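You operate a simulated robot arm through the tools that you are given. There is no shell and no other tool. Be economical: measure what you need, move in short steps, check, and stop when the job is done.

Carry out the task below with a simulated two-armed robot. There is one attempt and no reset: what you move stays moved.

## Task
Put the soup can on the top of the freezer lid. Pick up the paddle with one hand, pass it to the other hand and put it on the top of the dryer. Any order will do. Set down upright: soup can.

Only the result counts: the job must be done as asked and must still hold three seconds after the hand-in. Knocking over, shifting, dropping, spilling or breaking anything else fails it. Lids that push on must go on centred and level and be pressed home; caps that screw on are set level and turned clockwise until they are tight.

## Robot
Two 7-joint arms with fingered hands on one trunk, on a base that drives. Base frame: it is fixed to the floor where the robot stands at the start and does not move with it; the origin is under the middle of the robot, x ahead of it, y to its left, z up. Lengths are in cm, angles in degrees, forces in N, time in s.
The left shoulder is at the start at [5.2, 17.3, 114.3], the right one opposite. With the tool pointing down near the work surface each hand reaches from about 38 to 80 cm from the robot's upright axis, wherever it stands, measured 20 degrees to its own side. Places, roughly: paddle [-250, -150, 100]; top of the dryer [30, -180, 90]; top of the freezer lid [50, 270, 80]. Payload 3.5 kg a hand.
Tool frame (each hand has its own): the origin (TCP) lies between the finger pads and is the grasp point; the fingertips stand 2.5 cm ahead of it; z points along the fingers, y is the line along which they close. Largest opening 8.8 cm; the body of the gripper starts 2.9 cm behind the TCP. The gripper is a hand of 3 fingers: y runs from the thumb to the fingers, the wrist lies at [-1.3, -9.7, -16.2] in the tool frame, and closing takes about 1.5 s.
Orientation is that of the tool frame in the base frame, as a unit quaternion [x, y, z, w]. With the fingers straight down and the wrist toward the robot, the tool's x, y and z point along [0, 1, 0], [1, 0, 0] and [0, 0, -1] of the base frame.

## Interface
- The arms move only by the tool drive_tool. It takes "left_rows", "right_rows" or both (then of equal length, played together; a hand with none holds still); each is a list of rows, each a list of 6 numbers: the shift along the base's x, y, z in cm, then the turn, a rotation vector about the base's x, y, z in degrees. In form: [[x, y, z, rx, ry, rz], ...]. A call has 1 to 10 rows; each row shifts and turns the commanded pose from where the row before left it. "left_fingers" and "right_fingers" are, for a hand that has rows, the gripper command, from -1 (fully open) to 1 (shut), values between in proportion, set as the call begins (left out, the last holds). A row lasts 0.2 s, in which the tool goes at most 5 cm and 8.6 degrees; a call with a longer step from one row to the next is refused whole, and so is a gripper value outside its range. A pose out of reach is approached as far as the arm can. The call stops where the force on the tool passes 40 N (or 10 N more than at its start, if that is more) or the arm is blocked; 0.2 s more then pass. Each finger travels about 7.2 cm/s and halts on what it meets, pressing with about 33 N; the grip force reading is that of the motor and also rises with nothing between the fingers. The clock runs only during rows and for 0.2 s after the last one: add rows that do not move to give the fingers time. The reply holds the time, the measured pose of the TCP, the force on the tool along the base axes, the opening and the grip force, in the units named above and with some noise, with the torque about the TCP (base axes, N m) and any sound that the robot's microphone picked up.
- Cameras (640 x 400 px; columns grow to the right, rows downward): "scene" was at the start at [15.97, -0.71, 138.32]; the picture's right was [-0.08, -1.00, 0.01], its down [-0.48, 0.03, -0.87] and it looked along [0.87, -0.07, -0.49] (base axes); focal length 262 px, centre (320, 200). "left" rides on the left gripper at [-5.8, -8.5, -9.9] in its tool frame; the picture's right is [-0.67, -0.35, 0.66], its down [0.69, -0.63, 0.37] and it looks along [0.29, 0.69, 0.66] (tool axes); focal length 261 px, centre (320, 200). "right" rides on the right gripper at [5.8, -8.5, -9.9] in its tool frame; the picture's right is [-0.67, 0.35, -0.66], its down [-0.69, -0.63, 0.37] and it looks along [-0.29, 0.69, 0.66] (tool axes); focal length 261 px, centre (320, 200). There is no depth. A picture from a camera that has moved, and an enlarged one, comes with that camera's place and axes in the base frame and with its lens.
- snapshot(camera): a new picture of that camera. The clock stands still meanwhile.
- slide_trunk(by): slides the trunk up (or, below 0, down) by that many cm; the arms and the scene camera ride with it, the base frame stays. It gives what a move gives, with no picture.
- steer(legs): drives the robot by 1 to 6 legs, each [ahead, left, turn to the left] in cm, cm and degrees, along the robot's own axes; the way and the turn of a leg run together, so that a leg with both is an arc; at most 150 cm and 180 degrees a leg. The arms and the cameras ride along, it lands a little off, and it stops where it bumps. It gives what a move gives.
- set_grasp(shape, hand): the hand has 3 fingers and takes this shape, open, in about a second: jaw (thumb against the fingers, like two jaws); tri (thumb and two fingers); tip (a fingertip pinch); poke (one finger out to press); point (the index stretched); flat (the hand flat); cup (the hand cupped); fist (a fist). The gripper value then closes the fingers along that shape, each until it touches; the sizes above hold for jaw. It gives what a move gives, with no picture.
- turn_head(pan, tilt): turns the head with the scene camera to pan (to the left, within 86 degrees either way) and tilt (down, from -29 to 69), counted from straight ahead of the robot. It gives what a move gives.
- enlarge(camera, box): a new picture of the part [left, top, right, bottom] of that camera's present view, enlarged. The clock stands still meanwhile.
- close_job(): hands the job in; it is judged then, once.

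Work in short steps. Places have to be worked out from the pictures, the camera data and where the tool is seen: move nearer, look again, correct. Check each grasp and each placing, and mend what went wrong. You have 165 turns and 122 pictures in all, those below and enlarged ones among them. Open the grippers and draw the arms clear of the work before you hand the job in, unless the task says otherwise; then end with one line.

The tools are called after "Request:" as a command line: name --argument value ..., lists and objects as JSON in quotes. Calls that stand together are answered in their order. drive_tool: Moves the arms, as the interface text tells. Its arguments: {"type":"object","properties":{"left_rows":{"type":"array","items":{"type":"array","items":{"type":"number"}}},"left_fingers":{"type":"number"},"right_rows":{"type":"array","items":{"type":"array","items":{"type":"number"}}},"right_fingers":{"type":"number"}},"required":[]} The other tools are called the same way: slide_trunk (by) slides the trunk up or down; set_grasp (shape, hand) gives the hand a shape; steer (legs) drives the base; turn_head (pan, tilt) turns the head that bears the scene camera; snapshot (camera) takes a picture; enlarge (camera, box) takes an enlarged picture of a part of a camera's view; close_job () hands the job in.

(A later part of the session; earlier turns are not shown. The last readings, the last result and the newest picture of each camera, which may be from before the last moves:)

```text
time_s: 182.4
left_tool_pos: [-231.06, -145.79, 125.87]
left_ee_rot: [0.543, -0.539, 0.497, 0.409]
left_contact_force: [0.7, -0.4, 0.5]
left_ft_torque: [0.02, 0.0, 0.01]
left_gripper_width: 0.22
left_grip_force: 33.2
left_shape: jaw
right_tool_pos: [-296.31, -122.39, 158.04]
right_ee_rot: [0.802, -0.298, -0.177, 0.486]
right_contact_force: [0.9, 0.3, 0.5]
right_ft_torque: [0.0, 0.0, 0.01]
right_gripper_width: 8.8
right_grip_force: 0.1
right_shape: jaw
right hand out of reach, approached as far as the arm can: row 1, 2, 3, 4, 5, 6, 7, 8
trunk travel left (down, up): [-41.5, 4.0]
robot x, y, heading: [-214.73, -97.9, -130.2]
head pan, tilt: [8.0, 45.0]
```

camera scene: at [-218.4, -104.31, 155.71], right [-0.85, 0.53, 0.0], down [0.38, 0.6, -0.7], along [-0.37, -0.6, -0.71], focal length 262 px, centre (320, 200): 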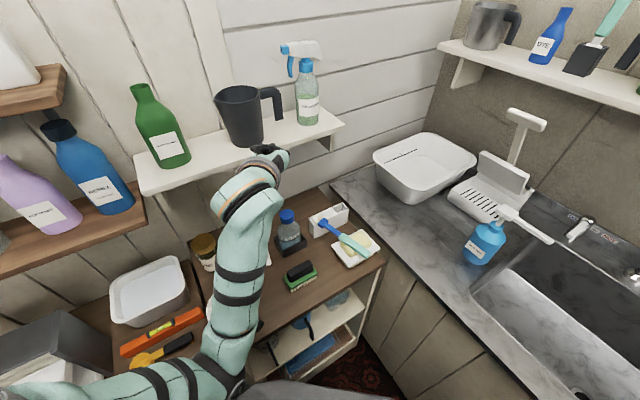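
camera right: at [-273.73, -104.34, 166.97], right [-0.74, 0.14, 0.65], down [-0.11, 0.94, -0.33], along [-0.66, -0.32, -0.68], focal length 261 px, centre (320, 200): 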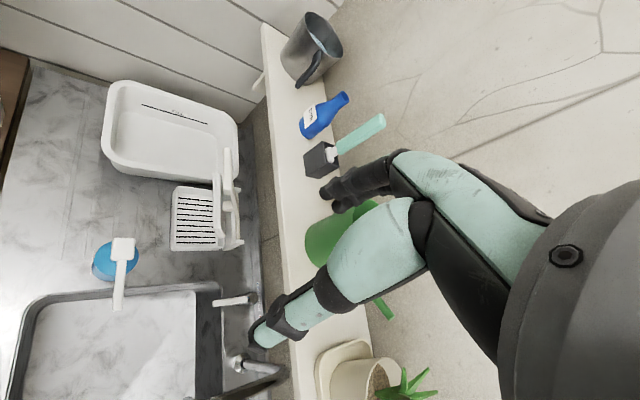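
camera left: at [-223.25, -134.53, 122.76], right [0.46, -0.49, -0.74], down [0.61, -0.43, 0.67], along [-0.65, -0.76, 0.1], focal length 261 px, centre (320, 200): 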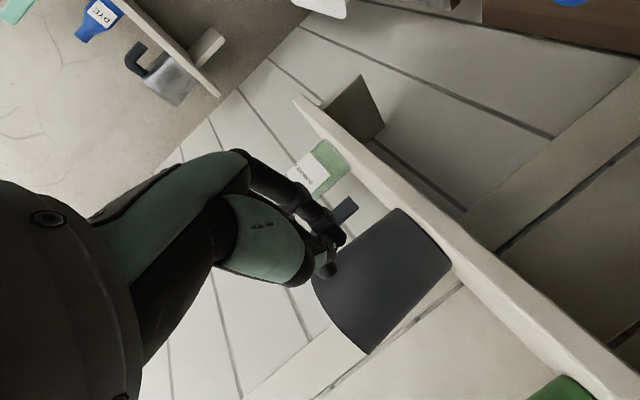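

The hand drifts outward near the wall shelf; I back the base away for safety.

Request:
steer --legs '[[-20, 8, 0]]'

Request:
turn_head --pan -50 --tilt 15

Request:
snapshot --camera "scene"

```text
time_s: 184.0
left_tool_pos: [-212.08, -135.6, 125.85]
left_ee_rot: [0.543, -0.539, 0.498, 0.408]
left_contact_force: [-0.5, -0.1, -0.4]
left_ft_torque: [0.03, -0.02, 0.0]
left_gripper_width: 0.23
left_grip_force: 32.5
left_shape: jaw
right_tool_pos: [-277.43, -112.16, 157.78]
right_ee_rot: [0.803, -0.299, -0.176, 0.484]
right_contact_force: [-1.2, 0.1, -0.2]
right_ft_torque: [-0.02, -0.02, 0.0]
right_gripper_width: 8.79
right_grip_force: 0.1
right_shape: jaw
trunk travel left (down, up): [-41.5, 4.0]
robot x, y, heading: [-195.15, -87.26, -130.3]
head pan, tilt: [8.0, 45.0]
```

```text
time_s: 185.3
left_tool_pos: [-211.81, -135.53, 125.91]
left_ee_rot: [0.543, -0.539, 0.498, 0.409]
left_contact_force: [-0.1, -0.2, -1.3]
left_ft_torque: [0.01, -0.01, -0.01]
left_gripper_width: 0.22
left_grip_force: 32.7
left_shape: jaw
right_tool_pos: [-277.1, -112.06, 158.08]
right_ee_rot: [0.802, -0.298, -0.177, 0.486]
right_contact_force: [0.4, -0.3, -0.6]
right_ft_torque: [0.02, 0.01, -0.03]
right_gripper_width: 8.8
right_grip_force: 0.0
right_shape: jaw
trunk travel left (down, up): [-41.5, 4.0]
robot x, y, heading: [-195.18, -88.08, -130.2]
head pan, tilt: [-50.0, 15.0]
```

```text
12 pictures are left
camera scene: at [-204.19, -87.07, 160.4], right [0.0, 1.0, 0.0], down [0.26, 0.0, -0.96], along [-0.96, 0.0, -0.26], focal length 262 px, centre (320, 200)
```

scene: 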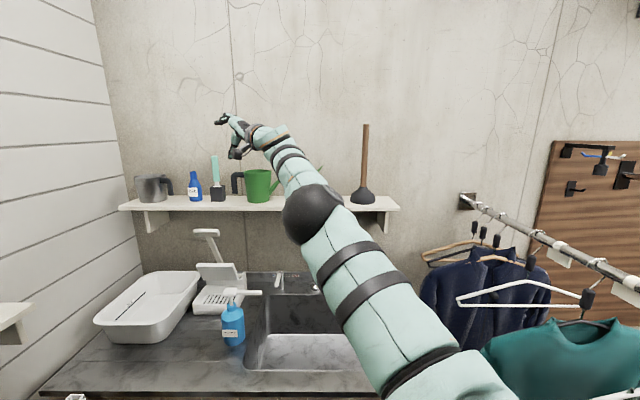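

The right arm is straight. I try a steady pull exactly along the arm toward the shoulder.

Request:
drive_tool --right_rows '[[4.2, 1.2, -1.8, 0, 0, 0], [4.2, 1.2, -1.8, 0, 0, 0], [4.2, 1.2, -1.8, 0, 0, 0], [4.2, 1.2, -1.8, 0, 0, 0], [4.2, 1.2, -1.8, 0, 0, 0], [0, 0, 0, 0, 0, 0], [0, 0, 0, 0, 0, 0]]'

```text
time_s: 186.9
left_tool_pos: [-211.69, -135.39, 125.87]
left_ee_rot: [0.543, -0.539, 0.498, 0.408]
left_contact_force: [0.2, -1.1, -0.1]
left_ft_torque: [0.02, 0.01, 0.03]
left_gripper_width: 0.24
left_grip_force: 32.7
left_shape: jaw
right_tool_pos: [-276.32, -114.1, 157.6]
right_ee_rot: [0.802, -0.298, -0.177, 0.485]
right_contact_force: [-0.1, 0.5, -0.3]
right_ft_torque: [0.04, 0.02, -0.02]
right_gripper_width: 8.81
right_grip_force: 0.0
right_shape: jaw
right hand out of reach, approached as far as the arm can: row 1, 2, 3, 4, 5
trunk travel left (down, up): [-41.5, 4.0]
robot x, y, heading: [-195.37, -87.57, -130.3]
head pan, tilt: [-50.0, 15.0]
```

Request:
drive_tool --right_rows '[[0.4, 0.1, -0.2, 0, 0, 0], [0.4, 0.1, -0.2, 0, 0, 0], [0.4, 0.1, -0.2, 0, 0, 0], [0.4, 0.1, -0.2, 0, 0, 0], [0.4, 0.1, -0.2, 0, 0, 0], [0.4, 0.1, -0.2, 0, 0, 0], [0.4, 0.1, -0.2, 0, 0, 0], [0.4, 0.1, -0.2, 0, 0, 0], [0, 0, 0, 0, 0, 0]]'

```text
time_s: 188.9
left_tool_pos: [-211.72, -135.29, 125.97]
left_ee_rot: [0.543, -0.54, 0.497, 0.408]
left_contact_force: [-0.4, 0.2, 0.4]
left_ft_torque: [-0.02, 0.01, -0.01]
left_gripper_width: 0.22
left_grip_force: 33.5
left_shape: jaw
right_tool_pos: [-273.98, -113.2, 156.4]
right_ee_rot: [0.802, -0.298, -0.177, 0.486]
right_contact_force: [-0.3, -0.6, 0.9]
right_ft_torque: [0.05, 0.02, 0.0]
right_gripper_width: 8.79
right_grip_force: 0.1
right_shape: jaw
right hand out of reach, approached as far as the arm can: row 1, 2
trunk travel left (down, up): [-41.5, 4.0]
robot x, y, heading: [-195.39, -87.78, -130.2]
head pan, tilt: [-50.0, 15.0]
```

Small steps work: the elbow is bending again. I continue inward with gradually larger steps.

Request:
drive_tool --right_rows '[[0.6, 0.2, -0.3, 0, 0, 0], [0.8, 0.2, -0.4, 0, 0, 0], [1, 0.3, -0.5, 0, 0, 0], [1.3, 0.3, -0.6, 0, 0, 0], [1.6, 0.4, -0.8, 0, 0, 0], [2, 0.5, -1, 0, 0, 0], [2, 0.5, -1, 0, 0, 0], [2, 0.5, -1, 0, 0, 0], [2, 0.5, -1, 0, 0, 0], [0, 0, 0, 0, 0, 0]]'

```text
time_s: 191.1
left_tool_pos: [-211.61, -135.54, 126.01]
left_ee_rot: [0.543, -0.539, 0.498, 0.409]
left_contact_force: [0.1, 0.4, -1.0]
left_ft_torque: [0.01, 0.01, -0.01]
left_gripper_width: 0.2
left_grip_force: 33.2
left_shape: jaw
right_tool_pos: [-263.82, -108.12, 150.2]
right_ee_rot: [0.804, -0.294, -0.176, 0.486]
right_contact_force: [0.3, -0.5, -0.6]
right_ft_torque: [0.01, 0.01, 0.0]
right_gripper_width: 8.83
right_grip_force: 0.1
right_shape: jaw
right hand out of reach, approached as far as the arm can: row 7, 8, 9
trunk travel left (down, up): [-41.5, 4.0]
robot x, y, heading: [-194.92, -87.66, -130.2]
head pan, tilt: [-50.0, 15.0]
```

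The elbow is bent again. I return the right hand to its default fingers-down pose near the body.

Request:
drive_tool --right_rows '[[1.2, 0.3, -2.8, 5, -4.1, 0], [1.8, 0.4, -2.8, 5, -4.1, 0], [2.2, 0.6, -2.8, 5, -4.1, 0], [2.4, 0.6, -2.8, 5, -4.1, 0], [2.4, 0.6, -2.8, 5, -4.1, 0], [2.4, 0.6, -2.8, 5, -4.1, 0], [2.4, 0.6, -2.8, 5, -4.1, 0], [2.4, 0.6, -2.8, 5, -4.1, 0], [2.4, 0.6, -2.8, 5, -4.1, 0], [2.4, 0.6, -2.8, 5, -4.1, 0]]'

```text
time_s: 193.3
left_tool_pos: [-211.7, -135.44, 125.9]
left_ee_rot: [0.543, -0.539, 0.498, 0.409]
left_contact_force: [-0.1, 0.2, 0.6]
left_ft_torque: [0.02, 0.03, 0.01]
left_gripper_width: 0.21
left_grip_force: 33.2
left_shape: jaw
right_tool_pos: [-247.69, -97.73, 123.91]
right_ee_rot: [0.94, -0.341, 0.0, -0.025]
right_contact_force: [-0.1, 0.0, -0.1]
right_ft_torque: [0.01, -0.02, 0.0]
right_gripper_width: 8.78
right_grip_force: 0.1
right_shape: jaw
right hand out of reach, approached as far as the arm can: row 1, 2, 3, 4, 5, 6, 7, 8, 9, 10
trunk travel left (down, up): [-41.5, 4.0]
robot x, y, heading: [-194.91, -87.47, -130.2]
head pan, tilt: [-50.0, 15.0]
```

Right arm is back in its natural pose. I drive 16 cm nearer and set the right hand for a fingers-down grasp across the brush handle (closing line at heading −158°, tilted 20°).

Request:
steer --legs '[[16.5, 0, 0]]'

Request:
drive_tool --right_rows '[[1, -2, 0, 0, 0, -7], [1, -2, 0, 0, 0, -7], [1, -2, 0, 0, 0, -7], [1, -2, 0, 0, 0, -7], [0.5, -2.5, -2, -6.2, -2.5, 0], [0.5, -2.5, -2, -6.2, -2.5, 0], [0.5, -2.5, -2, -6.2, -2.5, 0], [0, 0, 0, 0, 0, 0]]' --right_fingers -0.3

```text
time_s: 194.7
left_tool_pos: [-222.19, -147.45, 126.11]
left_ee_rot: [0.543, -0.539, 0.497, 0.41]
left_contact_force: [-0.4, -0.1, -0.5]
left_ft_torque: [0.02, 0.03, -0.01]
left_gripper_width: 0.25
left_grip_force: 32.8
left_shape: jaw
right_tool_pos: [-258.12, -109.95, 124.19]
right_ee_rot: [0.939, -0.343, 0.0, -0.022]
right_contact_force: [0.2, 0.7, -0.3]
right_ft_torque: [0.02, 0.03, -0.04]
right_gripper_width: 8.81
right_grip_force: 0.1
right_shape: jaw
trunk travel left (down, up): [-41.5, 4.0]
robot x, y, heading: [-206.18, -100.1, -130.3]
head pan, tilt: [-50.0, 15.0]
```

```text
time_s: 196.5
left_tool_pos: [-222.41, -147.88, 125.93]
left_ee_rot: [0.542, -0.539, 0.497, 0.41]
left_contact_force: [-0.6, 0.1, -1.3]
left_ft_torque: [0.0, 0.04, -0.02]
left_gripper_width: 0.22
left_grip_force: 32.2
left_shape: jaw
right_tool_pos: [-273.78, -104.66, 133.39]
right_ee_rot: [0.822, -0.544, 0.152, 0.073]
right_contact_force: [0.0, 1.4, 0.8]
right_ft_torque: [0.0, 0.03, -0.02]
right_gripper_width: 5.76
right_grip_force: 0.1
right_shape: jaw
right hand out of reach, approached as far as the arm can: row 1, 2, 3, 4, 5, 6, 7
trunk travel left (down, up): [-41.5, 4.0]
robot x, y, heading: [-205.67, -99.89, -130.7]
head pan, tilt: [-50.0, 15.0]
```

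The right arm is still in an odd elbow branch. I undo the tilt and unwind its yaw in the natural direction with small steps while drawing it inward.

Request:
drive_tool --right_rows '[[0.5, 0, -0.5, 6.2, 2.5, 0], [0.5, 0, -0.5, 6.2, 2.5, 0], [0.5, 0, -0.5, 6.2, 2.5, 0], [0.6, 0, -0.6, 0, 0, 8], [0.6, 0, -0.6, 0, 0, 8], [0.6, 0, -0.6, 0, 0, 8], [0.6, 0, -0.6, 0, 0, 8], [0.6, 0, -0.6, 0, 0, 8], [0.6, 0, -0.6, 0, 0, 8], [0.6, 0, -0.6, 0, 0, 8]]'

Request:
drive_tool --right_rows '[[0.6, 0, -0.6, 0, 0, 8], [0.6, 0, -0.6, 0, 0, 8], [0.6, 0, -0.6, 0, 0, 8], [0.6, 0, -0.6, 0, 0, 8], [0.6, 0, -0.6, 0, 0, 0], [0.8, 0, -0.6, 0, 0, 0], [0.8, 0, -0.6, 0, 0, 0], [0.8, 0, -0.6, 0, 0, 0]]'

```text
time_s: 198.7
left_tool_pos: [-222.51, -147.79, 125.89]
left_ee_rot: [0.543, -0.54, 0.497, 0.409]
left_contact_force: [0.0, 0.6, -0.7]
left_ft_torque: [0.01, 0.01, -0.03]
left_gripper_width: 0.24
left_grip_force: 33.1
left_shape: jaw
right_tool_pos: [-269.43, -103.07, 128.71]
right_ee_rot: [0.994, -0.105, -0.005, -0.022]
right_contact_force: [0.5, 0.6, -0.1]
right_ft_torque: [0.01, 0.02, -0.03]
right_gripper_width: 5.78
right_grip_force: 0.2
right_shape: jaw
right hand out of reach, approached as far as the arm can: row 1, 2, 3
trunk travel left (down, up): [-41.5, 4.0]
robot x, y, heading: [-205.89, -100.27, -130.2]
head pan, tilt: [-50.0, 15.0]
```

```text
time_s: 200.5
left_tool_pos: [-222.47, -147.77, 125.94]
left_ee_rot: [0.542, -0.54, 0.497, 0.409]
left_contact_force: [0.2, 0.2, 0.4]
left_ft_torque: [0.03, 0.03, 0.02]
left_gripper_width: 0.24
left_grip_force: 33.0
left_shape: jaw
right_tool_pos: [-263.98, -102.74, 123.99]
right_ee_rot: [0.985, 0.173, -0.011, -0.02]
right_contact_force: [-0.2, -0.5, 1.0]
right_ft_torque: [0.0, 0.01, 0.0]
right_gripper_width: 5.76
right_grip_force: 0.1
right_shape: jaw
trunk travel left (down, up): [-41.5, 4.0]
robot x, y, heading: [-205.9, -100.41, -130.4]
head pan, tilt: [-50.0, 15.0]
```

Reachable again and in control. I move the hand over the soap area and then test turning the yaw toward −158° there.

Request:
drive_tool --right_rows '[[1.4, -3, -1, 0, 0, 0], [1.4, -3, -1, 0, 0, 0], [1.4, -3, -1, 0, 0, 0], [1.4, -3, -1, 0, 0, 0], [1.4, -3, -1, 0, 0, 0], [1.4, -3, -1, 0, 0, 0], [1.4, -3, -1, 0, 0, 0], [1.4, -3, -1, 0, 0, 0], [1.4, -3, -1, 0, 0, 0], [1.4, -3, -1, 0, 0, 0]]'

Request:
drive_tool --right_rows '[[0, 0, 0, 0, 0, -6], [0, 0, 0, 0, 0, -6], [0, 0, 0, 0, 0, -6], [0, 0, 0, 0, 0, -6], [0, 0, 0, 0, 0, -6], [0, 0, 0, 0, 0, -6], [0, 0, 0, 0, 0, 0]]'

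```text
time_s: 202.7
left_tool_pos: [-222.32, -147.98, 125.79]
left_ee_rot: [0.542, -0.54, 0.497, 0.409]
left_contact_force: [-0.6, -0.8, -0.3]
left_ft_torque: [-0.02, 0.02, 0.0]
left_gripper_width: 0.25
left_grip_force: 33.0
left_shape: jaw
right_tool_pos: [-250.09, -133.23, 113.78]
right_ee_rot: [0.985, 0.171, -0.012, -0.021]
right_contact_force: [0.7, -0.2, 0.3]
right_ft_torque: [0.02, -0.02, -0.03]
right_gripper_width: 5.78
right_grip_force: 0.0
right_shape: jaw
trunk travel left (down, up): [-41.5, 4.0]
robot x, y, heading: [-205.97, -100.33, -130.5]
head pan, tilt: [-50.0, 15.0]
```

```text
time_s: 204.3
left_tool_pos: [-222.39, -147.78, 125.95]
left_ee_rot: [0.542, -0.54, 0.497, 0.409]
left_contact_force: [0.5, 0.1, 0.4]
left_ft_torque: [0.01, 0.02, 0.0]
left_gripper_width: 0.22
left_grip_force: 33.0
left_shape: jaw
right_tool_pos: [-250.72, -132.95, 114.05]
right_ee_rot: [0.99, -0.138, -0.003, -0.023]
right_contact_force: [0.6, 0.2, 0.2]
right_ft_torque: [0.0, 0.02, 0.01]
right_gripper_width: 5.73
right_grip_force: 0.1
right_shape: jaw
right hand out of reach, approached as far as the arm can: row 6
trunk travel left (down, up): [-41.5, 4.0]
robot x, y, heading: [-206.2, -99.96, -130.2]
head pan, tilt: [-50.0, 15.0]
```

The wrist limit stops at about −104°. Turning the base right by 42° brings the needed angle into range; I raise the right hand slightly and turn.

Request:
drive_tool --right_rows '[[0, 1, 3, 0, 0, 5], [0, 1, 3, 0, 0, 5], [0, 1, 2, 0, 0, 5]]'

Request:
steer --legs '[[0, 0, -42]]'

Request:
turn_head --pan 42 --tilt 42

Request:
snapshot --camera "scene"

```text
time_s: 205.1
left_tool_pos: [-222.39, -147.91, 125.91]
left_ee_rot: [0.542, -0.54, 0.497, 0.41]
left_contact_force: [0.1, -0.4, -0.3]
left_ft_torque: [-0.01, -0.02, 0.0]
left_gripper_width: 0.26
left_grip_force: 33.1
left_shape: jaw
right_tool_pos: [-250.46, -130.09, 122.12]
right_ee_rot: [1.0, -0.008, -0.008, -0.021]
right_contact_force: [0.0, 0.4, -0.6]
right_ft_torque: [0.0, 0.01, 0.01]
right_gripper_width: 5.75
right_grip_force: 0.1
right_shape: jaw
trunk travel left (down, up): [-41.5, 4.0]
robot x, y, heading: [-206.03, -100.33, -130.4]
head pan, tilt: [-50.0, 15.0]
```

```text
time_s: 207.5
left_tool_pos: [-250.34, -123.99, 125.87]
left_ee_rot: [-0.309, 0.7, -0.315, -0.562]
left_contact_force: [-0.5, 0.2, -0.7]
left_ft_torque: [-0.04, 0.01, -0.02]
left_gripper_width: 0.2
left_grip_force: 33.1
left_shape: jaw
right_tool_pos: [-259.0, -91.91, 122.04]
right_ee_rot: [0.928, -0.373, 0.001, -0.023]
right_contact_force: [0.8, 0.5, 0.1]
right_ft_torque: [0.03, 0.01, -0.02]
right_gripper_width: 5.74
right_grip_force: 0.0
right_shape: jaw
trunk travel left (down, up): [-41.5, 4.0]
robot x, y, heading: [-205.92, -100.41, -173.1]
head pan, tilt: [-50.0, 15.0]
```

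```text
time_s: 209.2
left_tool_pos: [-250.31, -123.94, 125.86]
left_ee_rot: [-0.309, 0.7, -0.314, -0.562]
left_contact_force: [-0.4, 0.8, -1.0]
left_ft_torque: [-0.01, -0.03, 0.0]
left_gripper_width: 0.21
left_grip_force: 33.1
left_shape: jaw
right_tool_pos: [-258.99, -91.91, 122.13]
right_ee_rot: [0.928, -0.373, 0.0, -0.022]
right_contact_force: [0.1, -0.8, 0.0]
right_ft_torque: [0.0, 0.02, 0.01]
right_gripper_width: 5.74
right_grip_force: 0.0
right_shape: jaw
trunk travel left (down, up): [-41.5, 4.0]
robot x, y, heading: [-206.14, -100.4, -173.1]
head pan, tilt: [42.0, 42.0]
```

```text
11 pictures are left
camera scene: at [-210.55, -106.27, 156.16], right [-0.75, 0.66, 0.0], down [0.44, 0.51, -0.74], along [-0.48, -0.56, -0.67], focal length 262 px, centre (320, 200)
```

scene: 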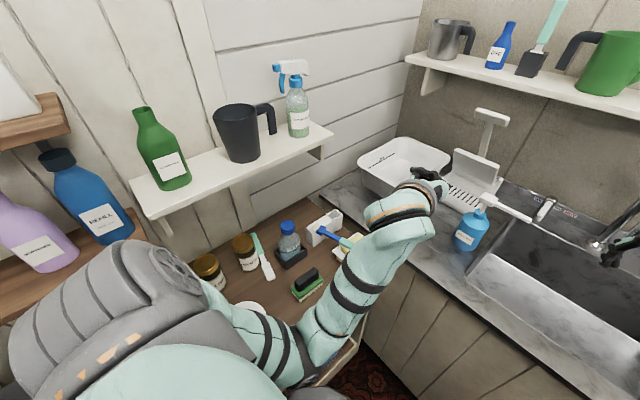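

I change plan: the left hand will take the brush by its handle end from the front, pointing along the handle, then tip it upright and insert from above. I reposition the base (heading −140°, further back) for that.

Request:
steer --legs '[[0, 0, 33], [-5, -15, 0]]'

Request:
drive_tool --left_rows '[[-3.5, 1, 0, 0, 0, 4], [-3.5, 1, 0, 0, 0, 4], [-3.5, 1, 0, 0, 0, 4], [-3.5, 1, 0, 0, 0, 4], [-3.5, 1, 0, 0, 0, 3], [0, 0, 0, 0, 0, 0]]' --left_fingers -0.4

```text
time_s: 212.2
left_tool_pos: [-236.16, -129.59, 125.91]
left_ee_rot: [-0.493, 0.586, -0.458, -0.451]
left_contact_force: [0.3, -0.5, -0.2]
left_ft_torque: [0.02, 0.02, 0.0]
left_gripper_width: 0.24
left_grip_force: 32.9
left_shape: jaw
right_tool_pos: [-260.62, -107.25, 122.06]
right_ee_rot: [0.995, -0.098, -0.006, -0.024]
right_contact_force: [-0.2, -0.5, 0.5]
right_ft_torque: [0.0, -0.03, -0.01]
right_gripper_width: 5.76
right_grip_force: 0.0
right_shape: jaw
trunk travel left (down, up): [-41.5, 4.0]
robot x, y, heading: [-211.78, -85.2, -140.3]
head pan, tilt: [42.0, 42.0]
```

```text
time_s: 213.2
left_tool_pos: [-247.19, -130.95, 125.56]
left_ee_rot: [0.553, -0.471, 0.574, 0.378]
left_contact_force: [-0.3, -0.7, 0.0]
left_ft_torque: [0.02, 0.0, 0.05]
left_gripper_width: 6.13
left_grip_force: 0.1
left_shape: jaw
right_tool_pos: [-260.95, -106.99, 121.97]
right_ee_rot: [0.995, -0.098, -0.005, -0.023]
right_contact_force: [-1.0, -0.4, -0.1]
right_ft_torque: [0.02, -0.03, 0.02]
right_gripper_width: 5.77
right_grip_force: 0.1
right_shape: jaw
trunk travel left (down, up): [-41.5, 4.0]
robot x, y, heading: [-211.78, -85.86, -140.2]
head pan, tilt: [42.0, 42.0]
stopped in row 5 (left hand): the arm was blocked; the commanded pose is now the measured one
```

Blocked lightly by the arm's own geometry; I try descending from here instead, with a slight shift.

Request:
drive_tool --left_rows '[[-0.6, 0.7, -3.2, 0, 0, 0], [-0.6, 0.7, -3.2, 0, 0, 0], [-0.6, 0.7, -3.2, 0, 0, 0], [-0.6, 0.7, -3.2, 0, 0, 0], [-0.6, 0.7, -3.2, 0, 0, 0], [-0.6, 0.7, -3.2, 0, 0, 0], [-0.6, 0.7, -3.2, 0, 0, 0], [0, 0, 0, 0, 0, 0]]'

Request:
snapshot --camera "scene"

```text
time_s: 215.2
left_tool_pos: [-248.64, -131.39, 102.93]
left_ee_rot: [0.54, -0.44, 0.612, 0.373]
left_contact_force: [-0.6, -0.3, -0.3]
left_ft_torque: [0.01, 0.0, 0.02]
left_gripper_width: 6.13
left_grip_force: 0.1
left_shape: jaw
right_tool_pos: [-260.74, -107.05, 122.15]
right_ee_rot: [0.995, -0.098, -0.005, -0.023]
right_contact_force: [0.8, -0.1, 0.5]
right_ft_torque: [-0.02, 0.03, 0.01]
right_gripper_width: 5.72
right_grip_force: 0.0
right_shape: jaw
trunk travel left (down, up): [-41.5, 4.0]
robot x, y, heading: [-211.93, -85.19, -140.4]
head pan, tilt: [42.0, 42.0]
stopped in row 8 (left hand): the arm was blocked; the commanded pose is now the measured one
```

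```text
10 pictures are left
camera scene: at [-212.17, -93.11, 156.16], right [-0.99, 0.15, 0.0], down [0.1, 0.66, -0.74], along [-0.11, -0.73, -0.67], focal length 262 px, centre (320, 200)
```

scene: 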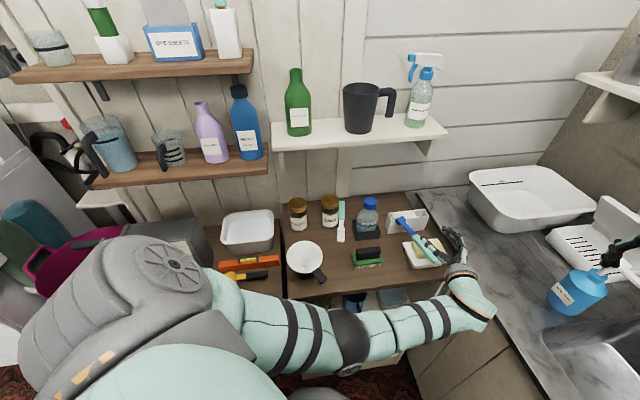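

The left hand is above the handle end, pointing along it. I shift 2.5 cm sideways onto the handle line, descend part-way and check with the left camera.

Request:
drive_tool --left_rows '[[-1.1, -0.2, -1, 0, 0, 0], [-1.1, -0.2, -1.5, 0, 0, 0], [0, 0, -2, 0, 0, 0], [0, 0, 0, 0, 0, 0]]'

Request:
snapshot --camera "left"

```text
time_s: 216.2
left_tool_pos: [-249.82, -131.29, 99.07]
left_ee_rot: [0.54, -0.444, 0.61, 0.374]
left_contact_force: [0.4, 0.6, -0.6]
left_ft_torque: [-0.02, 0.03, -0.01]
left_gripper_width: 6.14
left_grip_force: 0.1
left_shape: jaw
left hand out of reach, approached as far as the arm can: row 3
right_tool_pos: [-260.79, -107.09, 122.1]
right_ee_rot: [0.995, -0.097, -0.005, -0.022]
right_contact_force: [1.1, 0.1, 0.2]
right_ft_torque: [0.01, -0.02, 0.03]
right_gripper_width: 5.77
right_grip_force: 0.1
right_shape: jaw
trunk travel left (down, up): [-41.5, 4.0]
robot x, y, heading: [-211.92, -85.31, -140.2]
head pan, tilt: [42.0, 42.0]
```

```text
9 pictures are left
camera left: at [-244.27, -119.14, 94.35], right [0.63, -0.49, -0.6], down [0.61, -0.15, 0.77], along [-0.47, -0.86, 0.2], focal length 261 px, centre (320, 200)
```

left: 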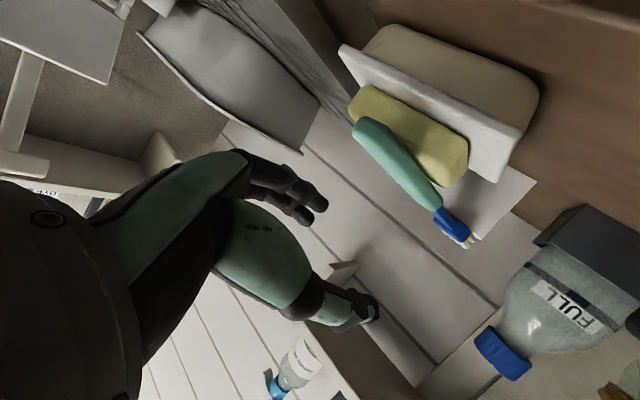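

The handle end is at about [-252, -133, 92.7]. I shift 2 cm sideways/forward, then use the trunk to descend 6 cm.

Request:
drive_tool --left_rows '[[-1, -0.7, 0, 0, 0, 0], [-0.9, -0.7, 0, 0, 0, 0], [0, 0, 0, 0, 0, 0]]'

Request:
slide_trunk --by -5.5

Request:
snapshot --camera "left"

```text
time_s: 217.0
left_tool_pos: [-249.9, -131.87, 99.36]
left_ee_rot: [0.539, -0.444, 0.61, 0.373]
left_contact_force: [0.4, -0.5, -0.2]
left_ft_torque: [0.0, 0.0, -0.01]
left_gripper_width: 6.13
left_grip_force: 0.2
left_shape: jaw
left hand out of reach, approached as far as the arm can: row 1, 2
right_tool_pos: [-260.81, -107.09, 121.97]
right_ee_rot: [0.995, -0.096, -0.006, -0.022]
right_contact_force: [0.1, 0.9, 0.8]
right_ft_torque: [0.01, 0.05, 0.02]
right_gripper_width: 5.78
right_grip_force: 0.0
right_shape: jaw
trunk travel left (down, up): [-41.5, 4.0]
robot x, y, heading: [-211.52, -85.33, -140.3]
head pan, tilt: [42.0, 42.0]
```

```text
time_s: 217.9
left_tool_pos: [-249.82, -131.81, 93.78]
left_ee_rot: [0.54, -0.444, 0.61, 0.373]
left_contact_force: [-1.4, -0.1, -0.5]
left_ft_torque: [-0.01, -0.01, -0.02]
left_gripper_width: 6.15
left_grip_force: 0.1
left_shape: jaw
right_tool_pos: [-260.78, -106.94, 116.67]
right_ee_rot: [0.995, -0.097, -0.005, -0.023]
right_contact_force: [-0.9, 0.1, -0.2]
right_ft_torque: [0.0, 0.05, 0.03]
right_gripper_width: 5.77
right_grip_force: 0.0
right_shape: jaw
trunk travel left (down, up): [-36.0, 9.5]
robot x, y, heading: [-211.82, -85.17, -140.4]
head pan, tilt: [42.0, 42.0]
```

```text
8 pictures are left
camera left: at [-244.3, -119.57, 89.06], right [0.63, -0.49, -0.6], down [0.61, -0.15, 0.77], along [-0.47, -0.86, 0.2], focal length 261 px, centre (320, 200)
```

left: 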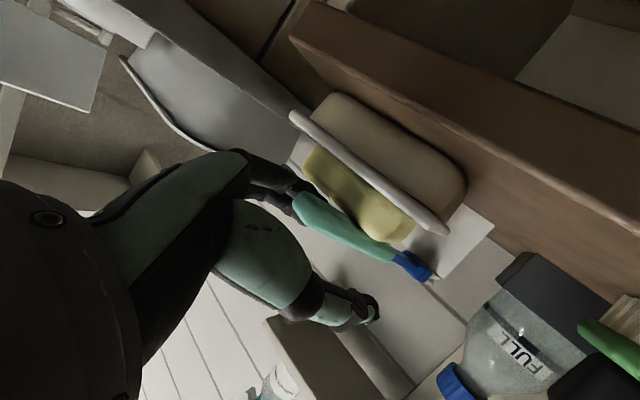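

The handle lies inside the opening but close to the fingers. I nudge the base ~1.6 cm and the trunk 0.6 cm to centre it, then close.

Request:
steer --legs '[[1.5, -0.7, 0]]'

Request:
slide_trunk --by -0.6

Request:
drive_tool --left_rows '[[0, 0, 0, 0, 0, 0], [0, 0, 0, 0, 0, 0], [0, 0, 0, 0, 0, 0], [0, 0, 0, 0, 0, 0], [0, 0, 0, 0, 0, 0], [0, 0, 0, 0, 0, 0], [0, 0, 0, 0, 0, 0]]' --left_fingers 1

```text
time_s: 218.7
left_tool_pos: [-251.13, -132.14, 93.9]
left_ee_rot: [0.541, -0.443, 0.609, 0.374]
left_contact_force: [0.3, 0.7, 0.4]
left_ft_torque: [0.0, -0.01, -0.05]
left_gripper_width: 6.14
left_grip_force: 0.2
left_shape: jaw
right_tool_pos: [-261.91, -107.28, 116.77]
right_ee_rot: [0.995, -0.098, -0.008, -0.021]
right_contact_force: [-0.8, -0.4, -1.7]
right_ft_torque: [0.0, 0.05, -0.01]
right_gripper_width: 5.77
right_grip_force: 0.0
right_shape: jaw
trunk travel left (down, up): [-36.0, 9.5]
robot x, y, heading: [-213.22, -85.64, -140.6]
head pan, tilt: [42.0, 42.0]
```

```text
time_s: 219.2
left_tool_pos: [-251.3, -132.06, 93.32]
left_ee_rot: [0.54, -0.443, 0.61, 0.373]
left_contact_force: [-0.3, -1.4, 5.9]
left_ft_torque: [-0.15, 0.24, 0.0]
left_gripper_width: 6.13
left_grip_force: 0.0
left_shape: jaw
right_tool_pos: [-262.31, -107.34, 116.09]
right_ee_rot: [0.995, -0.097, -0.006, -0.022]
right_contact_force: [1.0, -0.4, -0.4]
right_ft_torque: [0.0, 0.05, 0.01]
right_gripper_width: 5.77
right_grip_force: 0.1
right_shape: jaw
trunk travel left (down, up): [-35.4, 10.1]
robot x, y, heading: [-213.16, -85.5, -140.2]
head pan, tilt: [42.0, 42.0]
```

```text
time_s: 220.8
left_tool_pos: [-251.37, -132.14, 93.24]
left_ee_rot: [0.539, -0.444, 0.609, 0.375]
left_contact_force: [-0.9, 0.4, 11.7]
left_ft_torque: [-0.29, 0.26, 0.02]
left_gripper_width: 1.12
left_grip_force: 33.1
left_shape: jaw
right_tool_pos: [-262.27, -107.39, 116.01]
right_ee_rot: [0.995, -0.097, -0.006, -0.022]
right_contact_force: [0.1, -0.2, -0.1]
right_ft_torque: [0.02, 0.02, 0.03]
right_gripper_width: 5.77
right_grip_force: 0.1
right_shape: jaw
trunk travel left (down, up): [-35.4, 10.1]
robot x, y, heading: [-213.28, -85.71, -140.4]
head pan, tilt: [42.0, 42.0]
```

Closed on 1.1 cm — the handle. I lift with the trunk 9.5 cm and then check.

Request:
slide_trunk --by 9.5

Request:
drive_tool --left_rows '[[0, 0, 2, 0, 0, 0], [0, 0, 2, 0, 0, 0], [0, 0, 2, 0, 0, 0], [0, 0, 2, 0, 0, 0], [0, 0, 2, 0, 0, 0], [0, 0, 2, 0, 0, 0], [0, 0, 2, 0, 0, 0]]'

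Request:
snapshot --camera "scene"

```text
time_s: 222.1
left_tool_pos: [-251.39, -132.23, 102.79]
left_ee_rot: [0.54, -0.444, 0.61, 0.372]
left_contact_force: [0.5, -0.2, 0.0]
left_ft_torque: [0.05, -0.01, 0.01]
left_gripper_width: 1.05
left_grip_force: 33.6
left_shape: jaw
right_tool_pos: [-262.36, -107.5, 125.51]
right_ee_rot: [0.995, -0.098, -0.006, -0.022]
right_contact_force: [-0.6, 0.8, 0.0]
right_ft_torque: [0.0, 0.04, 0.03]
right_gripper_width: 5.77
right_grip_force: 0.2
right_shape: jaw
trunk travel left (down, up): [-44.9, 0.6]
robot x, y, heading: [-213.01, -85.37, -140.3]
head pan, tilt: [42.0, 42.0]
```

```text
time_s: 223.7
left_tool_pos: [-251.29, -132.21, 116.76]
left_ee_rot: [0.539, -0.443, 0.611, 0.373]
left_contact_force: [0.2, 0.4, -0.4]
left_ft_torque: [0.03, 0.03, 0.01]
left_gripper_width: 1.03
left_grip_force: 33.5
left_shape: jaw
right_tool_pos: [-262.44, -107.43, 125.44]
right_ee_rot: [0.995, -0.098, -0.005, -0.022]
right_contact_force: [0.5, -0.6, 0.6]
right_ft_torque: [0.01, 0.01, -0.02]
right_gripper_width: 5.77
right_grip_force: 0.1
right_shape: jaw
trunk travel left (down, up): [-44.9, 0.6]
robot x, y, heading: [-213.32, -85.9, -140.5]
head pan, tilt: [42.0, 42.0]
```

```text
7 pictures are left
camera scene: at [-213.6, -93.34, 159.53], right [-0.99, 0.15, 0.0], down [0.1, 0.66, -0.74], along [-0.11, -0.74, -0.67], focal length 262 px, centre (320, 200)
```

scene: 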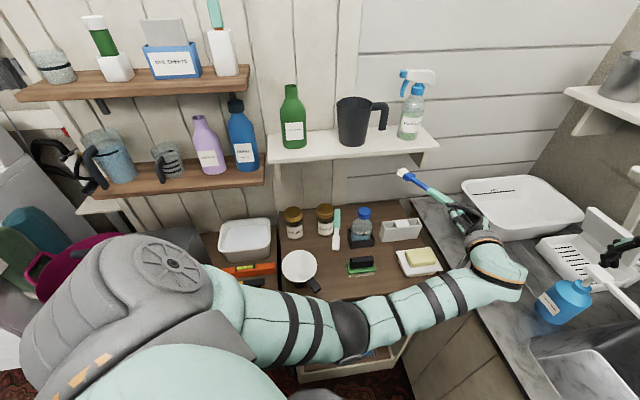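

The brush is held level, pointing away; holder and soap look undisturbed. I now tip it head-down by rotating the hand 90° about its closing axis, at safe height.

Request:
drive_tool --left_rows '[[0, 0, 0.6, 7.9, 2.8, 0], [0, 0, 0.6, 7.9, 2.8, 0], [0, 0, 0.6, 7.9, 2.8, 0], [0, 0, 0.6, 7.9, 2.8, 0], [0, 0, 0.6, 7.9, 2.8, 0], [0, 0, 0, 7.9, 2.8, 0], [0, 0, 0, 7.9, 2.8, 0], [0, 0, 0, 7.9, 2.8, 0], [0, 0, 0, 7.9, 2.8, 0], [0, 0, 0, 7.9, 2.8, 0]]'

Request:
drive_tool --left_rows '[[0, 0, 0, 7, 2.4, 0], [0, 0, 0, 0, 0, 0]]'

```text
time_s: 226.1
left_tool_pos: [-249.28, -136.5, 120.34]
left_ee_rot: [0.792, -0.604, 0.075, 0.05]
left_contact_force: [0.5, 0.3, -0.1]
left_ft_torque: [-0.03, -0.02, -0.02]
left_gripper_width: 1.04
left_grip_force: 33.1
left_shape: jaw
right_tool_pos: [-262.37, -107.49, 125.39]
right_ee_rot: [0.995, -0.097, -0.006, -0.023]
right_contact_force: [0.1, -0.4, 0.2]
right_ft_torque: [0.01, 0.0, 0.0]
right_gripper_width: 5.77
right_grip_force: 0.1
right_shape: jaw
trunk travel left (down, up): [-44.9, 0.6]
robot x, y, heading: [-213.01, -85.48, -140.2]
head pan, tilt: [42.0, 42.0]
stopped in row 10 (left hand): the arm was blocked; the commanded pose is now the measured one
```

```text
time_s: 226.7
left_tool_pos: [-249.39, -136.06, 120.19]
left_ee_rot: [0.793, -0.609, 0.019, 0.012]
left_contact_force: [-0.7, -0.6, -0.5]
left_ft_torque: [0.0, 0.0, -0.03]
left_gripper_width: 1.1
left_grip_force: 33.1
left_shape: jaw
right_tool_pos: [-262.22, -107.36, 125.39]
right_ee_rot: [0.995, -0.098, -0.006, -0.022]
right_contact_force: [0.9, 0.5, 0.3]
right_ft_torque: [-0.01, 0.03, -0.01]
right_gripper_width: 5.76
right_grip_force: 0.0
right_shape: jaw
trunk travel left (down, up): [-44.9, 0.6]
robot x, y, heading: [-213.23, -85.63, -140.4]
head pan, tilt: [42.0, 42.0]
```

The brush now hangs head-down. I carry it over its slot (≈[-246, -149.5]) and check alignment with one enlarged view.

Request:
drive_tool --left_rows '[[0.85, -3.35, 0, 0, 0, 0], [0.85, -3.35, 0, 0, 0, 0], [0.85, -3.35, 0, 0, 0, 0], [0.85, -3.35, 0, 0, 0, 0], [0, 0, -2, 0, 0, 0], [0, 0, -2, 0, 0, 0], [0, 0, 0, 0, 0, 0]]'

Request:
enlarge --camera "scene" --box '[340, 150, 460, 260]'

```text
time_s: 228.3
left_tool_pos: [-246.16, -149.55, 116.27]
left_ee_rot: [0.793, -0.609, 0.02, 0.012]
left_contact_force: [-0.7, 0.3, -1.1]
left_ft_torque: [-0.01, -0.02, -0.02]
left_gripper_width: 1.06
left_grip_force: 32.6
left_shape: jaw
right_tool_pos: [-262.39, -107.43, 125.52]
right_ee_rot: [0.995, -0.097, -0.006, -0.022]
right_contact_force: [0.3, -0.1, 0.5]
right_ft_torque: [-0.01, 0.04, 0.01]
right_gripper_width: 5.74
right_grip_force: 0.0
right_shape: jaw
trunk travel left (down, up): [-44.9, 0.6]
robot x, y, heading: [-213.23, -85.33, -140.4]
head pan, tilt: [42.0, 42.0]
```

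```text
3.64 times, centred on (400, 205) of scene
camera zoom: at [-213.59, -93.4, 159.52], right [-0.99, 0.15, 0.0], down [0.1, 0.66, -0.74], along [-0.11, -0.73, -0.67], focal length 954 px, centre (29, 182)
```

zoom: 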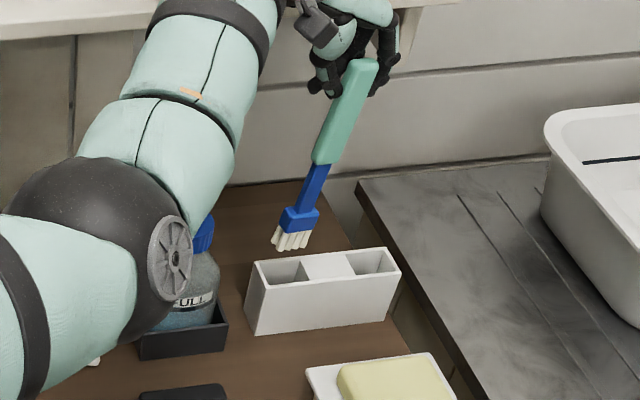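

The brush hangs vertical and its tip is over the slot centre. I lower it slowly.

Request:
drive_tool --left_rows '[[0.1, 0.1, -0.8, 0, 0, 0], [0, 0, -0.8, 0, 0, 0], [0, 0, -0.8, 0, 0, 0], [0, 0, -0.8, 0, 0, 0], [0, 0, -0.8, 0, 0, 0], [0, 0, -0.8, 0, 0, 0], [0, 0, -0.8, 0, 0, 0], [0, 0, 0, 0, 0, 0]]'

```text
time_s: 230.1
left_tool_pos: [-246.01, -149.11, 111.15]
left_ee_rot: [0.793, -0.608, 0.02, 0.016]
left_contact_force: [-4.9, -0.3, 29.4]
left_ft_torque: [-0.08, 0.59, 0.02]
left_gripper_width: 1.23
left_grip_force: 32.7
left_shape: jaw
right_tool_pos: [-262.25, -106.98, 125.56]
right_ee_rot: [0.995, -0.097, -0.006, -0.021]
right_contact_force: [-0.3, -0.4, 0.4]
right_ft_torque: [0.04, 0.02, 0.0]
right_gripper_width: 5.78
right_grip_force: 0.0
right_shape: jaw
trunk travel left (down, up): [-44.9, 0.6]
robot x, y, heading: [-213.1, -85.58, -140.5]
head pan, tilt: [42.0, 42.0]
```

Rim contact (29 N, on the −x side). I raise at once 1.5 cm and take a close look.

Request:
drive_tool --left_rows '[[0, 0, 1, 0, 0, 0], [0, 0, 0.8, 0, 0, 0], [0, 0, 0, 0, 0, 0]]'

Request:
enlarge --camera "scene" --box '[380, 190, 460, 250]'

```text
time_s: 230.9
left_tool_pos: [-245.9, -149.32, 112.48]
left_ee_rot: [0.793, -0.609, 0.022, 0.011]
left_contact_force: [-0.5, 0.5, 0.3]
left_ft_torque: [0.02, -0.02, 0.0]
left_gripper_width: 1.16
left_grip_force: 32.8
left_shape: jaw
right_tool_pos: [-262.3, -107.36, 125.53]
right_ee_rot: [0.995, -0.097, -0.006, -0.022]
right_contact_force: [0.1, -0.3, 0.0]
right_ft_torque: [-0.01, 0.0, -0.01]
right_gripper_width: 5.73
right_grip_force: 0.0
right_shape: jaw
trunk travel left (down, up): [-44.9, 0.6]
robot x, y, heading: [-213.23, -85.64, -140.2]
head pan, tilt: [42.0, 42.0]
```

```text
6.67 times, centred on (420, 220) of scene
camera zoom: at [-213.57, -93.23, 159.53], right [-0.99, 0.15, 0.0], down [0.1, 0.66, -0.74], along [-0.11, -0.74, -0.67], focal length 1748 px, centre (-347, 67)
```

zoom: 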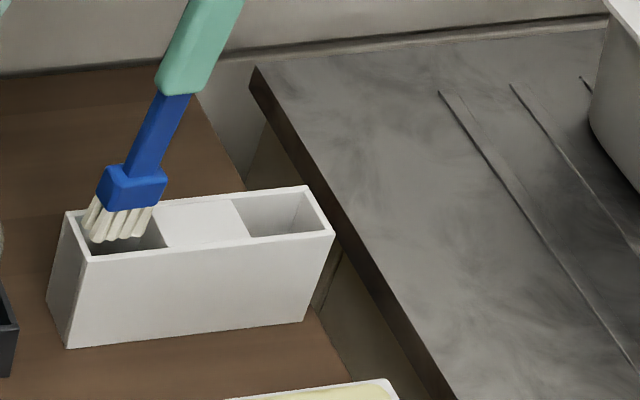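

The tips are slightly too far to +x and +y. I shift (−0.4, −0.6) cm and lower in small steps, reading the force.

Request:
drive_tool --left_rows '[[-0.4, -0.6, 0, 0, 0, 0], [0, 0, -0.5, 0, 0, 0], [0, 0, -0.5, 0, 0, 0], [0, 0, -0.5, 0, 0, 0], [0, 0, 0, 0, 0, 0]]'

```text
time_s: 232.1
left_tool_pos: [-246.25, -150.08, 110.83]
left_ee_rot: [0.793, -0.609, 0.02, 0.012]
left_contact_force: [-1.2, 0.3, -0.5]
left_ft_torque: [-0.02, 0.0, 0.02]
left_gripper_width: 1.13
left_grip_force: 33.2
left_shape: jaw
right_tool_pos: [-262.33, -107.62, 125.53]
right_ee_rot: [0.995, -0.097, -0.006, -0.023]
right_contact_force: [0.2, 0.3, 0.4]
right_ft_torque: [0.02, 0.0, 0.0]
right_gripper_width: 5.74
right_grip_force: 0.1
right_shape: jaw
trunk travel left (down, up): [-44.9, 0.6]
robot x, y, heading: [-213.03, -86.02, -140.4]
head pan, tilt: [42.0, 42.0]
```

No contact below the earlier height, so the tips are inside. I lower further in small steps.

Request:
drive_tool --left_rows '[[0, 0, -0.5, 0, 0, 0], [0, 0, -0.5, 0, 0, 0], [0, 0, -0.5, 0, 0, 0], [0, 0, 0, 0, 0, 0]]'

```text
time_s: 233.1
left_tool_pos: [-246.33, -149.95, 109.39]
left_ee_rot: [0.793, -0.609, 0.02, 0.012]
left_contact_force: [0.3, 0.4, -0.1]
left_ft_torque: [0.0, -0.03, -0.02]
left_gripper_width: 1.15
left_grip_force: 32.8
left_shape: jaw
right_tool_pos: [-262.42, -107.46, 125.46]
right_ee_rot: [0.995, -0.097, -0.006, -0.023]
right_contact_force: [0.6, -0.3, 0.3]
right_ft_torque: [0.0, 0.0, -0.02]
right_gripper_width: 5.77
right_grip_force: 0.1
right_shape: jaw
trunk travel left (down, up): [-44.9, 0.6]
robot x, y, heading: [-213.37, -86.05, -140.7]
head pan, tilt: [42.0, 42.0]
```

Request:
drive_tool --left_rows '[[0, 0, -0.5, 0, 0, 0], [0, 0, -0.5, 0, 0, 0], [0, 0, -0.5, 0, 0, 0], [0, 0, -0.4, 0, 0, 0], [0, 0, 0, 0, 0, 0]]'

```text
time_s: 234.3
left_tool_pos: [-246.37, -150.05, 107.56]
left_ee_rot: [0.794, -0.608, 0.02, 0.012]
left_contact_force: [0.5, 0.8, -0.9]
left_ft_torque: [0.04, -0.02, 0.03]
left_gripper_width: 1.14
left_grip_force: 33.8
left_shape: jaw
right_tool_pos: [-262.34, -107.46, 125.32]
right_ee_rot: [0.995, -0.097, -0.006, -0.022]
right_contact_force: [0.1, -0.2, -0.3]
right_ft_torque: [0.02, -0.02, 0.03]
right_gripper_width: 5.75
right_grip_force: 0.1
right_shape: jaw
trunk travel left (down, up): [-44.9, 0.6]
robot x, y, heading: [-213.08, -85.33, -140.5]
head pan, tilt: [42.0, 42.0]
```

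Request:
drive_tool --left_rows '[[0, 0, -0.4, 0, 0, 0], [0, 0, -0.4, 0, 0, 0], [0, 0, -0.4, 0, 0, 0], [0, 0, -0.4, 0, 0, 0], [0, 0, 0, 0, 0, 0]]'

```text
time_s: 235.5
left_tool_pos: [-246.34, -150.03, 105.9]
left_ee_rot: [0.793, -0.609, 0.02, 0.013]
left_contact_force: [0.2, 0.2, -0.9]
left_ft_torque: [-0.02, -0.01, 0.01]
left_gripper_width: 1.15
left_grip_force: 33.1
left_shape: jaw
right_tool_pos: [-262.42, -107.5, 125.5]
right_ee_rot: [0.995, -0.098, -0.005, -0.022]
right_contact_force: [-0.3, -0.4, 0.5]
right_ft_torque: [0.03, -0.01, 0.0]
right_gripper_width: 5.71
right_grip_force: 0.1
right_shape: jaw
trunk travel left (down, up): [-44.9, 0.6]
robot x, y, heading: [-212.77, -85.94, -140.4]
head pan, tilt: [42.0, 42.0]
```

Request:
drive_tool --left_rows '[[0, 0, -0.4, 0, 0, 0], [0, 0, -0.4, 0, 0, 0], [0, 0, -0.4, 0, 0, 0], [0, 0, 0, 0, 0, 0]]'

```text
time_s: 236.5
left_tool_pos: [-246.35, -150.12, 104.81]
left_ee_rot: [0.793, -0.608, 0.021, 0.012]
left_contact_force: [-0.8, -0.3, 0.3]
left_ft_torque: [0.03, 0.04, -0.01]
left_gripper_width: 1.14
left_grip_force: 32.8
left_shape: jaw
right_tool_pos: [-262.45, -107.43, 125.44]
right_ee_rot: [0.995, -0.097, -0.005, -0.023]
right_contact_force: [0.1, -0.8, 0.7]
right_ft_torque: [0.0, 0.02, 0.0]
right_gripper_width: 5.77
right_grip_force: 0.1
right_shape: jaw
trunk travel left (down, up): [-44.9, 0.6]
robot x, y, heading: [-213.37, -85.82, -140.5]
head pan, tilt: [42.0, 42.0]
```

Request:
drive_tool --left_rows '[[0, 0, -0.4, 0, 0, 0], [0, 0, -0.4, 0, 0, 0], [0, 0, -0.3, 0, 0, 0], [0, 0, 0, 0, 0, 0]]'

```text
time_s: 237.6
left_tool_pos: [-246.43, -150.12, 104.56]
left_ee_rot: [0.794, -0.607, 0.018, 0.02]
left_contact_force: [-0.6, -0.6, 27.5]
left_ft_torque: [0.02, 0.31, 0.03]
left_gripper_width: 1.21
left_grip_force: 33.1
left_shape: jaw
right_tool_pos: [-262.36, -107.26, 125.53]
right_ee_rot: [0.995, -0.097, -0.005, -0.021]
right_contact_force: [-0.1, 0.4, 0.1]
right_ft_torque: [0.01, 0.0, 0.01]
right_gripper_width: 5.75
right_grip_force: 0.0
right_shape: jaw
trunk travel left (down, up): [-44.9, 0.6]
robot x, y, heading: [-213.35, -85.55, -140.5]
head pan, tilt: [42.0, 42.0]
stopped in row 4 (left hand): the force on the tool passed its limit (the readings are from after the stop); the commanded pose is now the measured one
```

The brush has reached the slot floor. I ease up 0.3 cm, open the hand part-way and withdraw straight up.

Request:
drive_tool --left_rows '[[0, 0, 0.3, 0, 0, 0], [0, 0, 0, 0, 0, 0]]'

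Request:
drive_tool --left_rows '[[0, 0, 0, 0, 0, 0], [0, 0, 0, 0, 0, 0], [0, 0, 0, 0, 0, 0], [0, 0, 0, 0, 0, 0]]' --left_fingers -0.1

Request:
drive_tool --left_rows '[[0, 0, 1.5, 0, 0, 0], [0, 0, 2, 0, 0, 0], [0, 0, 2, 0, 0, 0], [0, 0, 2, 0, 0, 0], [0, 0, 2, 0, 0, 0], [0.8, 1, 2, 0, 0, 0], [0.8, 1, 1, 0, 0, 0]]'

Request:
enlarge --camera "scene" --box '[280, 160, 460, 290]'

```text
time_s: 238.2
left_tool_pos: [-246.4, -149.96, 104.55]
left_ee_rot: [0.794, -0.607, 0.019, 0.017]
left_contact_force: [-0.5, -0.2, 24.3]
left_ft_torque: [-0.04, 0.36, 0.01]
left_gripper_width: 1.23
left_grip_force: 32.8
left_shape: jaw
right_tool_pos: [-262.25, -107.24, 125.57]
right_ee_rot: [0.995, -0.097, -0.005, -0.022]
right_contact_force: [-0.3, -0.1, 0.3]
right_ft_torque: [0.0, 0.0, 0.0]
right_gripper_width: 5.73
right_grip_force: 0.1
right_shape: jaw
trunk travel left (down, up): [-44.9, 0.6]
robot x, y, heading: [-212.82, -85.94, -140.2]
head pan, tilt: [42.0, 42.0]
```

```text
time_s: 239.2
left_tool_pos: [-246.35, -149.98, 104.27]
left_ee_rot: [0.794, -0.607, 0.02, 0.014]
left_contact_force: [0.6, -0.2, -0.6]
left_ft_torque: [-0.03, 0.0, -0.03]
left_gripper_width: 4.79
left_grip_force: 0.1
left_shape: jaw
right_tool_pos: [-262.29, -107.45, 125.42]
right_ee_rot: [0.995, -0.098, -0.005, -0.023]
right_contact_force: [0.1, 0.4, -0.2]
right_ft_torque: [-0.02, 0.0, 0.0]
right_gripper_width: 5.75
right_grip_force: 0.0
right_shape: jaw
trunk travel left (down, up): [-44.9, 0.6]
robot x, y, heading: [-213.33, -86.22, -140.3]
head pan, tilt: [42.0, 42.0]
```

```text
time_s: 240.8
left_tool_pos: [-244.96, -147.96, 116.79]
left_ee_rot: [0.794, -0.608, 0.019, 0.015]
left_contact_force: [0.4, 0.1, 0.8]
left_ft_torque: [0.0, 0.02, 0.0]
left_gripper_width: 4.8
left_grip_force: 0.2
left_shape: jaw
right_tool_pos: [-262.25, -107.44, 125.39]
right_ee_rot: [0.995, -0.097, -0.006, -0.023]
right_contact_force: [0.1, -0.3, 0.5]
right_ft_torque: [-0.03, 0.04, 0.01]
right_gripper_width: 5.75
right_grip_force: 0.1
right_shape: jaw
trunk travel left (down, up): [-44.9, 0.6]
robot x, y, heading: [-213.42, -86.15, -140.3]
head pan, tilt: [42.0, 42.0]
```

```text
3.08 times, centred on (370, 225) of scene
camera zoom: at [-213.57, -93.32, 159.53], right [-0.99, 0.15, 0.0], down [0.1, 0.66, -0.74], along [-0.11, -0.74, -0.67], focal length 807 px, centre (166, 123)
```

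zoom: 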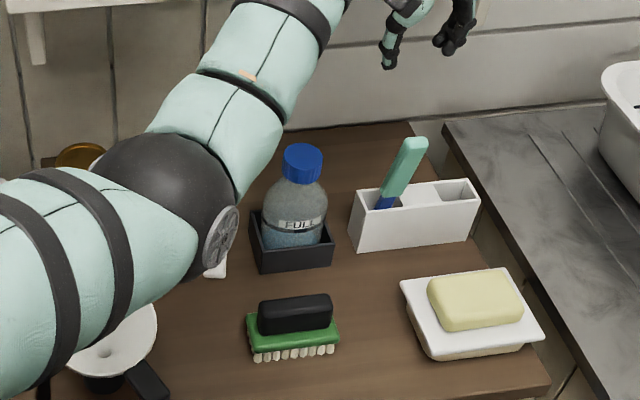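

The brush is back in its slot. Now the paddle, lying flat from blade end [-226.8, -147.4] to handle end [-231.5, -166]. I bring the left hand over, turn it across the paddle, tilt it 20° and move the base 7 cm nearer.

Request:
drive_tool --left_rows '[[2.5, 0.5, 1, 0, 0, 0], [3, 0.5, 1, 0, 0, -7], [3, 0.5, 1, 0, 0, -7], [3, 0.5, 0, 0, 0, -7], [3, 0.5, 0, 0, 0, -7], [2, 0.4, 0, -6.5, 1.6, 0], [0, 0, 0, -6.5, 1.6, 0], [0, 0, 0, -6.5, 1.6, 0], [0, 0, 0, 0, 0, 0]]' --left_fingers -0.1

Request:
steer --legs '[[4.5, 5.4, 0]]'

Request:
snapshot --camera "left"

```text
time_s: 242.8
left_tool_pos: [-228.15, -145.02, 119.74]
left_ee_rot: [-0.611, 0.767, -0.122, -0.157]
left_contact_force: [0.0, 0.1, 0.9]
left_ft_torque: [-0.02, -0.02, -0.03]
left_gripper_width: 4.82
left_grip_force: 0.1
left_shape: jaw
right_tool_pos: [-262.35, -107.43, 125.43]
right_ee_rot: [0.995, -0.098, -0.006, -0.022]
right_contact_force: [-0.1, 0.4, 0.0]
right_ft_torque: [0.0, -0.01, -0.01]
right_gripper_width: 5.74
right_grip_force: 0.0
right_shape: jaw
trunk travel left (down, up): [-44.9, 0.6]
robot x, y, heading: [-213.18, -85.82, -140.3]
head pan, tilt: [42.0, 42.0]
```

```text
time_s: 243.8
left_tool_pos: [-228.44, -151.32, 120.16]
left_ee_rot: [-0.609, 0.767, -0.124, -0.159]
left_contact_force: [-0.2, 0.7, 0.3]
left_ft_torque: [-0.02, 0.04, -0.02]
left_gripper_width: 4.81
left_grip_force: 0.1
left_shape: jaw
right_tool_pos: [-262.53, -113.56, 125.66]
right_ee_rot: [0.995, -0.097, -0.006, -0.02]
right_contact_force: [-0.5, 0.7, 0.7]
right_ft_torque: [-0.01, -0.01, 0.01]
right_gripper_width: 5.75
right_grip_force: 0.1
right_shape: jaw
trunk travel left (down, up): [-44.9, 0.6]
robot x, y, heading: [-213.41, -92.53, -140.7]
head pan, tilt: [42.0, 42.0]
```

```text
3 pictures are left
camera left: at [-217.95, -144.33, 127.01], right [0.42, 0.27, -0.87], down [0.44, -0.9, -0.07], along [-0.8, -0.35, -0.49], focal length 261 px, centre (320, 200)
```

left: 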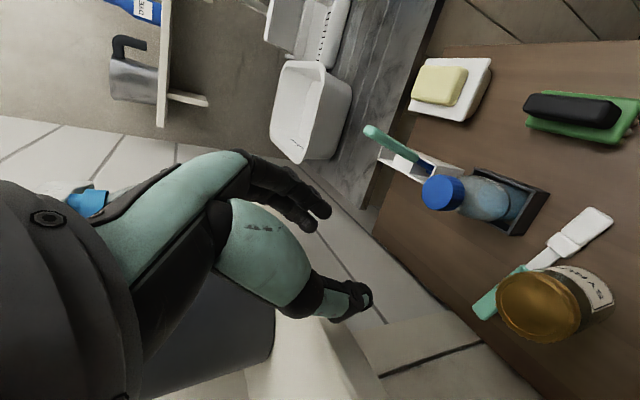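

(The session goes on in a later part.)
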